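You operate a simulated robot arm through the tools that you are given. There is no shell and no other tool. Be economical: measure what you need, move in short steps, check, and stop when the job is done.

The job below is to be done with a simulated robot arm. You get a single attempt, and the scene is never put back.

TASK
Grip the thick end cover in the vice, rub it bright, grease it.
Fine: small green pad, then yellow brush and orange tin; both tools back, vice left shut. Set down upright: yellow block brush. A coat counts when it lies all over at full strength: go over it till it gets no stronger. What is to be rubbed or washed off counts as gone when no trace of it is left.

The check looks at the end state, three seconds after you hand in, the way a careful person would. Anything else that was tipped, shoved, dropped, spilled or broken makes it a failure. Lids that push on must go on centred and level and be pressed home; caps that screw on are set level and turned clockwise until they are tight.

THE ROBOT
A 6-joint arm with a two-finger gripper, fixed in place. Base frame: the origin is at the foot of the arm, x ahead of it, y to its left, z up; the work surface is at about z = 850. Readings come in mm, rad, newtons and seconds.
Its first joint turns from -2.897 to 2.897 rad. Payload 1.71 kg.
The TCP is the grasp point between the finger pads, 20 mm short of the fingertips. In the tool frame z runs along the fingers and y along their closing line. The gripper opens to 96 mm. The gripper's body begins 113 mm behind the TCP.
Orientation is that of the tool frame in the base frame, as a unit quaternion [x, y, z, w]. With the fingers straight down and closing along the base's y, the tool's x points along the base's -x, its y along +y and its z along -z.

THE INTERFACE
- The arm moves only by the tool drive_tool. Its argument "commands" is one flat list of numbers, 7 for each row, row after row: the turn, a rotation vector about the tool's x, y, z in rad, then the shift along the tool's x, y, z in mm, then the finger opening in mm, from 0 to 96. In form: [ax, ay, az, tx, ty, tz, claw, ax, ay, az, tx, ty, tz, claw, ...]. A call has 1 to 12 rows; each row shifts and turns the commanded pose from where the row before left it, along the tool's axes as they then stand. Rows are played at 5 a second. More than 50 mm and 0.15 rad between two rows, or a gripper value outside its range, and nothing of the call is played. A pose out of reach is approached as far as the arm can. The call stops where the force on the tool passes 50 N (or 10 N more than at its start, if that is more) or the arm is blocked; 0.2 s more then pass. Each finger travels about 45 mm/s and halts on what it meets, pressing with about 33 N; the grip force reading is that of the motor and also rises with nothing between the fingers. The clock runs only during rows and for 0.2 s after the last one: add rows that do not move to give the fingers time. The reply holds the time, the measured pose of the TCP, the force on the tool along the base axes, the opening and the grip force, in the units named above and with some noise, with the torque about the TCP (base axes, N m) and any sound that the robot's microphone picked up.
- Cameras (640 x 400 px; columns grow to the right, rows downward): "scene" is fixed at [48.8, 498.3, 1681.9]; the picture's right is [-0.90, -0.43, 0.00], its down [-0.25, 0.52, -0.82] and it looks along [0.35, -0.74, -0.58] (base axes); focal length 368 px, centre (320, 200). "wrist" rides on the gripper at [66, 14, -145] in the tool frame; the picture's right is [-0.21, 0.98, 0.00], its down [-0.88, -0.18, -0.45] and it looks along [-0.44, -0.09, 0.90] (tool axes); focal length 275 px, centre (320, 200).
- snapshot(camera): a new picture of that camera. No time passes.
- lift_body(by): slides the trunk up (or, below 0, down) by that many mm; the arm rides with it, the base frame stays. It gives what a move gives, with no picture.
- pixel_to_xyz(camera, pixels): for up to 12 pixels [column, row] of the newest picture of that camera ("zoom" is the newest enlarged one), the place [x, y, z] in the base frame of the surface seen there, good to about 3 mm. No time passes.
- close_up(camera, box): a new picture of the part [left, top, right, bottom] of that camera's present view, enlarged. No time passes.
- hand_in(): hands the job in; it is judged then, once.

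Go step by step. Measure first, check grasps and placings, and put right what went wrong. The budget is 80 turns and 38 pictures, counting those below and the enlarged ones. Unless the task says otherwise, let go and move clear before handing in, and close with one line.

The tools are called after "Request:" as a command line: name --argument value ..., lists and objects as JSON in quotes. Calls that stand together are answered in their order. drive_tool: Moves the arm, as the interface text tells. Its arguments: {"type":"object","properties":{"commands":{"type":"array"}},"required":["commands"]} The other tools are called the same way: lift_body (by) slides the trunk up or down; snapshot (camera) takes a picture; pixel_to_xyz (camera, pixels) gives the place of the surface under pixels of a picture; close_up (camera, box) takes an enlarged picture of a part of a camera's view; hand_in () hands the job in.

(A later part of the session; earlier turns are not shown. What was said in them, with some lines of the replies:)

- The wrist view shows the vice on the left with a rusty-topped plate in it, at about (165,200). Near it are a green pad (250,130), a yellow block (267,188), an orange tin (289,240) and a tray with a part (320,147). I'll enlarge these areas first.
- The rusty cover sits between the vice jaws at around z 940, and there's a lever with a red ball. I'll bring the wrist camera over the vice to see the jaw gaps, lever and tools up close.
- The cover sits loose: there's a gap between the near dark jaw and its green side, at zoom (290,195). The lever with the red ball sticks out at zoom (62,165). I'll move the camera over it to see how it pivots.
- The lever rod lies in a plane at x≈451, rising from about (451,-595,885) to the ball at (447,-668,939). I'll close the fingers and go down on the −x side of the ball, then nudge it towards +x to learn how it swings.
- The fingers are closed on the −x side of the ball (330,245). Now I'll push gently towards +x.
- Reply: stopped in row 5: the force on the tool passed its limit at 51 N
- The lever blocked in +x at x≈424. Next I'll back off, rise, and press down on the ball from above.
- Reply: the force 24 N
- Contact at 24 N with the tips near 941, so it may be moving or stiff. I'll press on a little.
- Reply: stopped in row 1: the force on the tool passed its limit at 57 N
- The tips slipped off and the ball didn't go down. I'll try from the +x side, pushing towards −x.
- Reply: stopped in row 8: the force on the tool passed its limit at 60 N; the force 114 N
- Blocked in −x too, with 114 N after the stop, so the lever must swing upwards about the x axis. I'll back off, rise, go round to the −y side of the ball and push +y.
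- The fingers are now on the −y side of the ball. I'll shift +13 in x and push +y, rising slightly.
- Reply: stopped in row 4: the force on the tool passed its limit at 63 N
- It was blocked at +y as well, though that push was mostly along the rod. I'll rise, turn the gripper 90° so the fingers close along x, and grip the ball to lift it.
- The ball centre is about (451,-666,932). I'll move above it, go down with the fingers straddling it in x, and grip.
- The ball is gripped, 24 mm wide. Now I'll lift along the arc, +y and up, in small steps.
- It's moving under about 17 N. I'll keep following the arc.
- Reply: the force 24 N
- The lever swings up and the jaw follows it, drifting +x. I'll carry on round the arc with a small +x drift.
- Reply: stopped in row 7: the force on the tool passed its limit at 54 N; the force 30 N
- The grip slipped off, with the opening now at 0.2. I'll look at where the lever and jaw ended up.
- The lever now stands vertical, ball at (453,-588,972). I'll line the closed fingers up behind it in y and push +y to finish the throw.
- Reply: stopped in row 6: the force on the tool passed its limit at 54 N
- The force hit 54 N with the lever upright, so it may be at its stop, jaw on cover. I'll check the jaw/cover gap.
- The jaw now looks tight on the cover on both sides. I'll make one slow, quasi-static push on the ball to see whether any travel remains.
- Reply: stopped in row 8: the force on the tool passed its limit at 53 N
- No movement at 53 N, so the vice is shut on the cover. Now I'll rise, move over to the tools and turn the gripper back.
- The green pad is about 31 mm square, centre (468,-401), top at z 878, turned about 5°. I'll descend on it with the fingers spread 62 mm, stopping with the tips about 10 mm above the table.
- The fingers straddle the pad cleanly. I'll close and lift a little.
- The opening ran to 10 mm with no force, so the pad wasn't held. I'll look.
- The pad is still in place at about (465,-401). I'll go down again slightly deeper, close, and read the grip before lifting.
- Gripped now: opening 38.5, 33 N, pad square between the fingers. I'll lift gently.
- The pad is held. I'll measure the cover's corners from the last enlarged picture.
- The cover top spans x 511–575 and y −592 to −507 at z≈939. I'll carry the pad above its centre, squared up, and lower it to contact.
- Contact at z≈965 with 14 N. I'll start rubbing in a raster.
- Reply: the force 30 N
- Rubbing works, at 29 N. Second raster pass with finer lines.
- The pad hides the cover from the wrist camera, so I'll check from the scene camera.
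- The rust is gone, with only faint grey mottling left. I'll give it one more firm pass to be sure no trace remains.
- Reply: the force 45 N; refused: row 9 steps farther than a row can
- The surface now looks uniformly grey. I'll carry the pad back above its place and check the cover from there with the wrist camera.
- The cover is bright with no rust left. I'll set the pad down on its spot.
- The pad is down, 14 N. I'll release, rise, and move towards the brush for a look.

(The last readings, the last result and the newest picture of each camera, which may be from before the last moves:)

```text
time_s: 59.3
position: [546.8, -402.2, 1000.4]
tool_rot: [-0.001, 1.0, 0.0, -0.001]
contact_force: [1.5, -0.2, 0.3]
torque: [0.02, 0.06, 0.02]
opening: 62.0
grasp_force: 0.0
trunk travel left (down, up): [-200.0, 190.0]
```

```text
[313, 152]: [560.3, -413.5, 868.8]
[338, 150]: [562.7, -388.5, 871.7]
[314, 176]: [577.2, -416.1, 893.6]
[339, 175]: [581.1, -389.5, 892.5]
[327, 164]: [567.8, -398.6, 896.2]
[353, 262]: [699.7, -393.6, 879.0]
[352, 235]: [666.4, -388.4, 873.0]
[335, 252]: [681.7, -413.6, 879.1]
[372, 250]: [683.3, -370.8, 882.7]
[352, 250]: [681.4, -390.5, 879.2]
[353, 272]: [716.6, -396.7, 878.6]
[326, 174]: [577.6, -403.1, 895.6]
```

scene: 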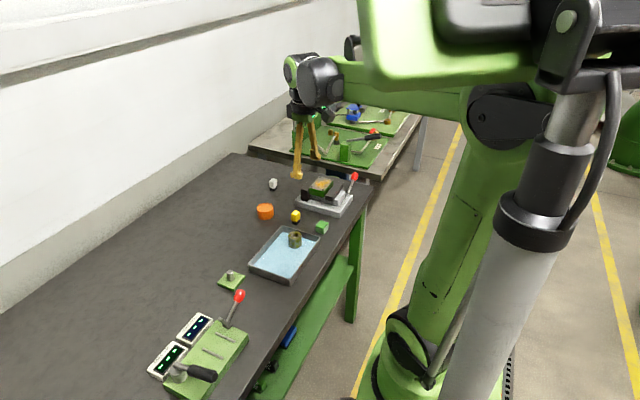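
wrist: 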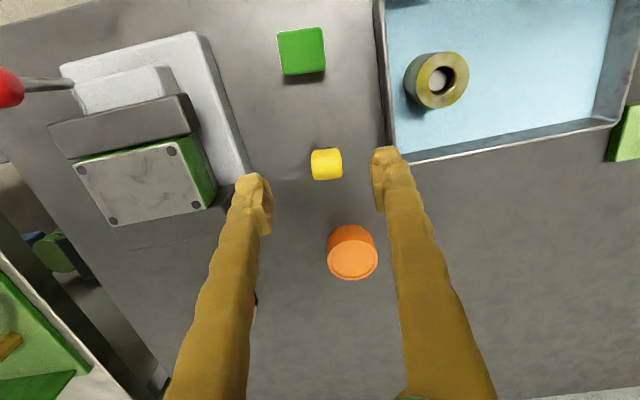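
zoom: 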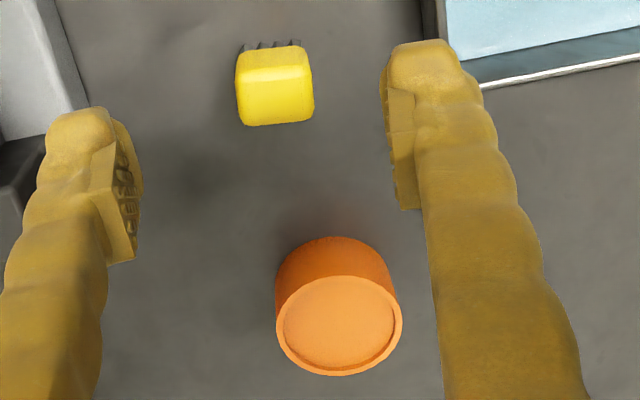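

The brush is centred at (570,-402), top z 895, yellow block from about z 870. The tin is centred at about (690,-392), surface at z 879. I'll grip the brush by its block, with the tips just above the bristles.

Request:
drive_tool --commands '[0, 0, 0.08, -23.6, 2, 0, 62, 0, 0, 0, 0, 0, 40, 62, 0, 0, 0, 0, 0, 40, 62, 0, 0, 0, 0, 0, 20, 62, 0, 0, 0, 0, 0, 8, 62, 0, 0, 0, 0, 0, 0, 62, 0, 0, 0, 0, 0, 0, 0, 0, 0, 0, 0, 0, 0, 0, 0, 0, 0, 0, 0, 0, 0, 0, 0, 0, 0, 0, 0, 0]'

```text
time_s: 61.5
position: [567.3, -401.3, 892.7]
tool_rot: [0.04, 0.999, 0.0, -0.001]
contact_force: [-0.4, 0.2, 0.2]
torque: [0.04, 0.0, -0.02]
opening: 28.2
grasp_force: 33.2
trunk travel left (down, up): [-200.0, 190.0]
```

Gripped, opening 28.2. I'll lift, carry it over the tin and lower to just above the surface.

Request:
drive_tool --commands '[0, 0, 0, 0, 0, -10, 0, 0, 0, 0, 0, 0, -25, 0, 0, 0, 0, 0, 0, -35, 0, 0, 0, 0, -40, 6.4, 0, 0, 0, 0, 0, -40, 6.4, 0, 0, 0, 0, 0, -40, 6.3, 0, 0, 0, 0, 0, 0, 0, 30, 0, 0, 0, 0, 0, 0, 8, 0, 0, 0, 0, 0, 0, 2, 0, 0, 0, 0, 0, 0, 0, 0]'

Request:
snapshot --camera "wrist"

```text
time_s: 63.7
position: [689.3, -391.0, 922.9]
tool_rot: [0.04, 0.999, 0.0, 0.0]
contact_force: [3.2, -1.3, 22.0]
torque: [-0.09, -0.18, -0.02]
opening: 28.2
grasp_force: 32.9
trunk travel left (down, up): [-200.0, 190.0]
```

```text
9 pictures are left
```

wrist: 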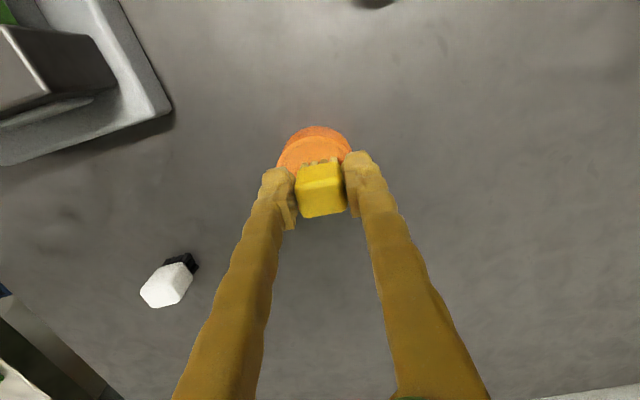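

There's firm contact at z≈923 (22 N), and the bristles at (320,158) now look orange, so they've picked up grease. I'll lift straight up and carry the brush over the cover.

Request:
drive_tool --commands '[0, 0, 0, 0, 0, -8, 0, 0, 0, 0, 0, 0, -40, 0, 0, 0, 0, 0, 0, -40, 0, 0, 0, -0.08, 0, 0, 0, 0, 0, 0, 0, 32, -36.5, 0, 0, 0, 0, 0, 32, -36.5, 0, 0, 0, 0, 0, 32, -36.5, 0, 0, 0, 0, 0, 32, -36.5, 0, 0, 0, 0, 0, 32, -36.5, 0, 0, 0, 0, 0, 0, 0, 20, 0, 0, 0, 0, 0, 0, 4, 0, 0, 0, 0, 0, 0, 2, 0]'

```text
time_s: 66.3
position: [530.4, -573.3, 986.3]
tool_rot: [0.0, 1.0, 0.0, -0.001]
contact_force: [0.4, -0.1, -0.5]
torque: [0.02, 0.0, 0.0]
opening: 28.2
grasp_force: 32.9
trunk travel left (down, up): [-200.0, 190.0]
```

Request:
drive_tool --commands '[0, 0, 0, 0, 0, 2, 0, 0, 0, 0, 0, 0, 1.5, 0, 0, 0, 0, 0, 0, 1, 0, 0, 0, 0, 0, 0, 0, 0]'

```text
time_s: 67.3
position: [530.3, -573.3, 983.0]
tool_rot: [0.0, 1.0, 0.0, 0.0]
contact_force: [5.3, -5.3, 25.8]
torque: [-0.07, -0.31, -0.06]
opening: 28.5
grasp_force: 33.0
trunk travel left (down, up): [-200.0, 190.0]
```

25 N contact. I'll ease off slightly and brush in a raster over the whole top.

Request:
drive_tool --commands '[0, 0, 0, 9, -7, -0.8, 0, 0, 0, 0, 0, 31, 0, 0, 0, 0, 0, 0, 31, 0, 0, 0, 0, 0, -15, 0, 0, 0, 0, 0, 0, 0, -31, 0, 0, 0, 0, 0, 0, -31, 0, 0, 0, 0, 0, -15, 0, 0, 0, 0, 0, 0, 0, 31, 0, 0, 0, 0, 0, 0, 31, 0, 0, 0, 0, 0, -15, 0, 0, 0, 0, 0, 0, 0, -31, 0, 0, 0, 0, 0, 0, -31, 0, 0]'

Request:
close_up --camera "scene" --box '[295, 160, 355, 205]'

```text
time_s: 69.9
position: [564.3, -580.0, 981.5]
tool_rot: [0.0, 1.0, -0.001, -0.001]
contact_force: [1.1, 2.2, 19.3]
torque: [-0.06, -0.03, 0.01]
opening: 28.3
grasp_force: 33.1
trunk travel left (down, up): [-200.0, 190.0]
```

```text
8.89 times, centred on (325, 182) of scene
```

zoom: 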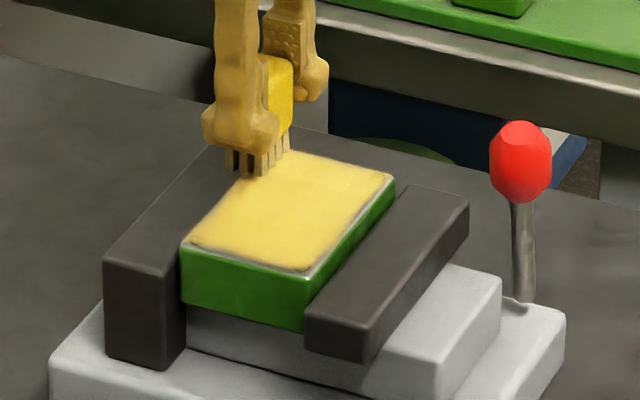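

A strong yellow coat is on, with a slightly thin rim along the edges nearest the camera. A second pass goes a bit further out to the edges.

Request:
drive_tool --commands '[0, 0, 0, -2, -4, 0, 0, 0, 0, 0, 0, 35, 0, 0, 0, 0, 0, 0, 35, 0, 0, 0, 0, 0, 13, 0, 0, 0, 0, 0, 0, 0, -35, 0, 0, 0, 0, 0, 0, -35, 0, 0, 0, 0, 0, 13, 0, 0, 0, 0, 0, 0, 0, 35, 0, 0, 0, 0, 0, 0, 35, 0, 0, 0, 0, 0, 13, 0, 0, 0, 0, 0, 0, 0, -35, 0, 0, 0, 0, 0, 0, -35, 0, 0]'

Request:
drive_tool --commands '[0, 0, 0, 12, 0, 0, 0, 0, 0, 0, 0, 35, 0, 0, 0, 0, 0, 0, 35, 0, 0, 0, 0, 0, -18, 0, 0, 0, 0, 0, 0, -18, 0, 0, 0, 0, 0, 0, -17, 0, 0, 0, 0, 0, 0, 0, -35, 0, 0, 0, 0, 0, 0, -35, 0, 0, 0, 0, 0, 0, 0, -15, 0, 0, 0, 0, 0, 0, -40, 0]'

Request:
close_up --camera "scene" --box '[295, 160, 355, 205]'

```text
time_s: 72.5
position: [529.6, -584.8, 981.6]
tool_rot: [0.001, 1.0, 0.001, 0.0]
contact_force: [0.4, 0.2, -0.3]
torque: [0.0, -0.01, 0.01]
opening: 28.5
grasp_force: 32.4
trunk travel left (down, up): [-200.0, 190.0]
```

```text
time_s: 74.7
position: [570.8, -583.5, 1037.3]
tool_rot: [0.0, 1.0, 0.0, -0.001]
contact_force: [-0.4, -0.6, -0.5]
torque: [0.06, 0.04, 0.02]
opening: 28.2
grasp_force: 33.3
trunk travel left (down, up): [-200.0, 190.0]
```

```text
8.89 times, centred on (325, 182) of scene
```

zoom: 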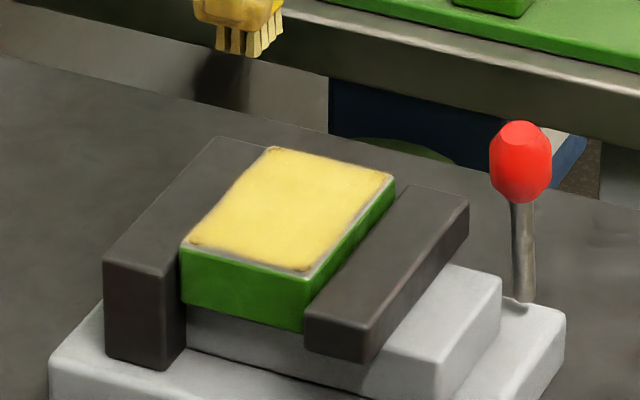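

The coat looks even and strong. To be sure of full strength I'll reload once and go over it again with proper pressure, since the last pass ended with little force.

Request:
drive_tool --commands '[0, 0, 0, -23.7, 38.5, 0, 0, 0, 0, 0, -23.7, 38.5, 0, 0, 0, 0, 0, -23.7, 38.5, 0, 0, 0, 0, 0, -23.7, 38.5, 0, 0, 0, 0, 0, -23.7, 38.5, 0, 0, 0, 0, 0, 0, 0, 45, 0, 0, 0, 0, 0, 0, 45, 0, 0, 0, 0, 0, 0, 20, 0, 0, 0, 0, 0, 0, 4, 0, 0, 0, 0, 0, 0, 2, 0, 0, 0, 0, 0, 0, 0, 0]'

```text
time_s: 77.1
position: [688.0, -391.0, 922.3]
tool_rot: [0.0, 1.0, 0.0, -0.001]
contact_force: [6.8, -0.1, 22.0]
torque: [0.02, -0.3, 0.01]
opening: 28.4
grasp_force: 32.9
trunk travel left (down, up): [-200.0, 190.0]
```

Request:
drive_tool --commands '[0, 0, 0, 0, 0, -8, 0, 0, 0, 0, 0, 0, -40, 0, 0, 0, 0, 0, 0, -40, 0, 0, 0, 0, 28.2, -32.2, 0, 0, 0, 0, 0, 28.2, -32.2, 0, 0, 0, 0, 0, 28.2, -32.2, 0, 0, 0, 0, 0, 28.2, -32.2, 0, 0, 0, 0, 0, 28.2, -32.2, 0, 0, 0, 0, 0, 28.2, -32, 0, 0, 0, 0, 0, 0, 0, 22, 0, 0, 0, 0, 0, 0, 5, 0]'

Request:
drive_tool --commands '[0, 0, 0, 0, 0, 1, 0, 0, 0, 0, 0, 0, 1, 0, 0, 0, 0, 0, 0, 0, 0]'

```text
time_s: 79.5
position: [519.5, -585.5, 981.5]
tool_rot: [0.0, 1.0, 0.0, -0.001]
contact_force: [-0.4, -0.5, -0.4]
torque: [0.01, 0.04, 0.0]
opening: 28.3
grasp_force: 32.8
trunk travel left (down, up): [-200.0, 190.0]
```

```text
time_s: 80.3
position: [519.0, -584.1, 979.7]
tool_rot: [0.001, 1.0, 0.0, -0.001]
contact_force: [1.6, 0.0, 7.0]
torque: [0.01, -0.07, -0.01]
opening: 28.6
grasp_force: 32.7
trunk travel left (down, up): [-200.0, 190.0]
```

7 N contact. I'll press slightly more and do the third pass.

Request:
drive_tool --commands '[0, 0, 0, 0, 0, 1, 0, 0, 0, 0, 0, 35, 0, 0, 0, 0, 0, 0, 35, 0, 0, 0, 0, 0, -13, 0, 0, 0, 0, 0, 0, 0, -35, 0, 0, 0, 0, 0, 0, -35, 0, 0, 0, 0, 0, -13, 0, 0, 0, 0, 0, 0, 0, 35, 0, 0, 0, 0, 0, 0, 35, 0, 0, 0, 0, 0, -13, 0, 0.3, 0, 0, 0, 0, 0, -35, 0, 0, 0, 0, 0, 0, -35, 0, 0]'

Request:
drive_tool --commands '[0, 0, 0, -12, 0, 0.3, 0, 0, 0, 0, 0, 35, 0, 0, 0, 0, 0, 0, 35, 0, 0, 0, 0, 0, 26, 0, 0, 0, 0, 0, 0, 26, 0, 0, 0, 0, 0, 0, 0, -35, 0, 0, 0, 0, 0, 0, -35, 0, 0, 0, 0, 0, -26, 0, 0, 0, 0, 0, 0, -26, 0, 0, 0, 0, 0, 0, 0, 0, -15, 0, 0, 0, 0, 0, 0, -40, 0]'

Request:
close_up --camera "scene" --box '[295, 160, 355, 205]'

```text
time_s: 82.9
position: [557.2, -585.1, 978.8]
tool_rot: [0.0, 1.0, -0.002, -0.001]
contact_force: [-0.3, -0.8, 16.3]
torque: [-0.07, -0.04, 0.03]
opening: 28.6
grasp_force: 33.1
trunk travel left (down, up): [-200.0, 190.0]
```

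```text
time_s: 85.3
position: [573.3, -584.6, 1029.9]
tool_rot: [0.0, 1.0, 0.0, 0.0]
contact_force: [0.8, -1.0, -1.4]
torque: [0.05, -0.01, 0.01]
opening: 28.1
grasp_force: 32.9
trunk travel left (down, up): [-200.0, 190.0]
```

```text
8.89 times, centred on (325, 182) of scene
```

zoom: 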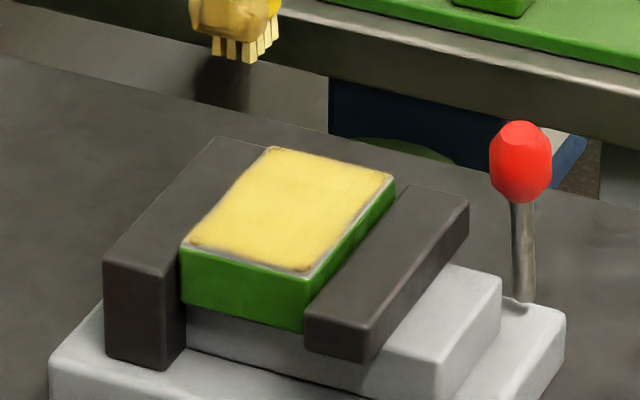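

The coat is unchanged, so it's at full strength. Next I'll return the brush to its spot and set it down upright.

Request:
drive_tool --commands '[0, 0, 0, 1.2, 45.8, 0, 0, 0, 0, 0, 1.2, 45.8, 0, 0, 0, 0, 0, 1.3, 45.8, 0, 0, 0, 0, 0, 1.3, 45.8, 0, 0, 0, 0, 0.08, 0, 0, 0, 0, 0, 0, 0, 0, 0, 45, 0, 0, 0, 0, 0, 0, 45, 0, 0, 0, 0, 0, 0, 30, 0, 0, 0, 0, 0, 0, 14, 0, 0, 0, 0, 0, 0, 3, 0, 0, 0, 0, 0, 0, 0, 0]'

```text
time_s: 87.7
position: [564.6, -401.5, 897.0]
tool_rot: [0.04, 0.999, 0.001, -0.001]
contact_force: [-0.2, 0.2, -1.2]
torque: [-0.01, 0.04, 0.02]
opening: 28.3
grasp_force: 33.0
trunk travel left (down, up): [-200.0, 190.0]
```

Request:
drive_tool --commands '[0, 0, 0, -3, 0, 2, 0, 0, 0, 0, 0, 0, 2, 0, 0, 0, 0, 0, 0, 1, 0, 0, 0, 0, 0, 0, 1, 0, 0, 0, 0, 0, 0, 0, 0]'

```text
time_s: 88.9
position: [568.2, -401.6, 890.3]
tool_rot: [0.04, 0.999, 0.0, -0.001]
contact_force: [-0.5, -0.1, -0.4]
torque: [0.0, 0.0, 0.0]
opening: 28.2
grasp_force: 33.2
trunk travel left (down, up): [-200.0, 190.0]
```

Request:
drive_tool --commands '[0, 0, 0, 0, 0, 1, 0, 0, 0, 0, 0, 0, 0, 0]'

```text
time_s: 89.5
position: [568.2, -402.5, 889.5]
tool_rot: [0.041, 0.999, 0.001, -0.001]
contact_force: [0.4, 0.2, -0.9]
torque: [-0.01, -0.01, 0.05]
opening: 28.4
grasp_force: 32.5
trunk travel left (down, up): [-200.0, 190.0]
```

Request:
drive_tool --commands '[0, 0, 0, 0, 0, 0.8, 0, 0, 0, 0, 0, 0, 0, 0]'

```text
time_s: 90.1
position: [567.3, -401.7, 888.2]
tool_rot: [0.04, 0.999, 0.0, 0.0]
contact_force: [-0.4, -0.1, -0.4]
torque: [0.01, 0.02, 0.01]
opening: 28.5
grasp_force: 32.9
trunk travel left (down, up): [-200.0, 190.0]
```

Request:
drive_tool --commands '[0, 0, 0, 0, 0, 0.8, 0, 0, 0, 0, 0, 0, 0, 0]'

```text
time_s: 90.7
position: [568.0, -402.8, 887.9]
tool_rot: [0.04, 0.999, 0.0, -0.002]
contact_force: [0.6, -0.7, 6.9]
torque: [-0.06, -0.02, 0.01]
opening: 28.6
grasp_force: 33.0
trunk travel left (down, up): [-200.0, 190.0]
```

Contact at 7 N. I'll release, rise and move clear.

Request:
drive_tool --commands '[0, 0, 0, 0, 0, 0, 45, 0, 0, 0, 0, 0, 0, 60, 0, 0, 0, 0, 0, 0, 60, 0, 0, 0, 0, 0, -15, 60, 0, 0, 0, 0, 0, -40, 60, 0, 0, 0, 0, 0, -45, 60, 0, 0, 0, 20, 0, -40, 60, 0, 0, 0, 45, 0, -15, 60, 0, 0, 0, 45, 0, 0, 60, 0, 0, 0, 0, 0, 0, 60]'

Request:
snapshot --camera "wrist"

Request:
close_up --camera "scene" --box '[210, 160, 370, 290]'

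```text
time_s: 92.9
position: [457.2, -393.6, 1042.4]
tool_rot: [0.04, 0.999, 0.001, -0.001]
contact_force: [-1.2, -0.4, 0.5]
torque: [-0.02, -0.08, 0.01]
opening: 60.2
grasp_force: 0.0
trunk travel left (down, up): [-200.0, 190.0]
```

```text
5 pictures are left
```

wrist: 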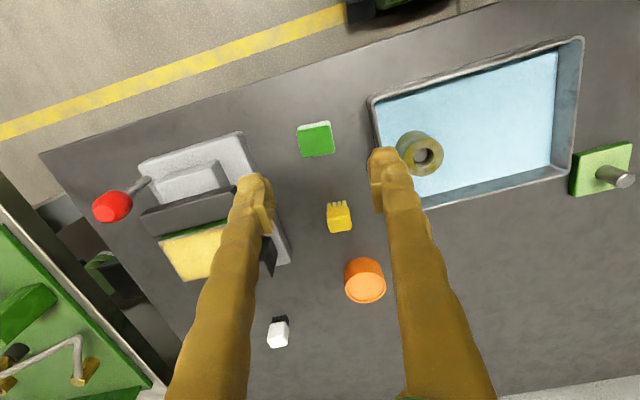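

```text
3.08 times, centred on (290, 225) of scene
```

zoom: 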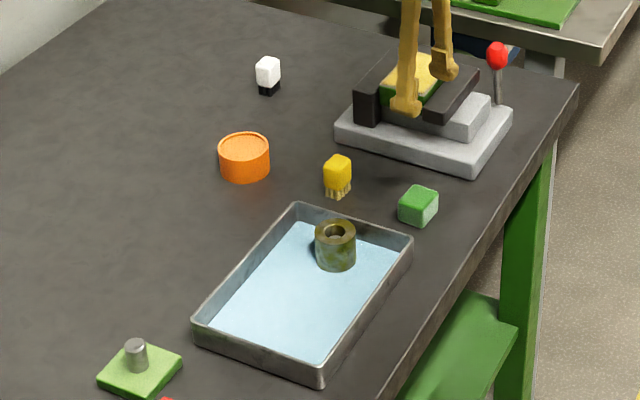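

The brush stands upright on its spot at (339,217), and the pad (316,138), tin and the rest are in place. The cover is coated all over and the vice lever is at its stop, so I'll hand in.

Request:
hand_in

```text
The job is handed in.
```

I've handed the job in: the end cover is gripped in the vice, rubbed bright and greased all over. The green pad and yellow brush are back in their places, and the vice is left shut.
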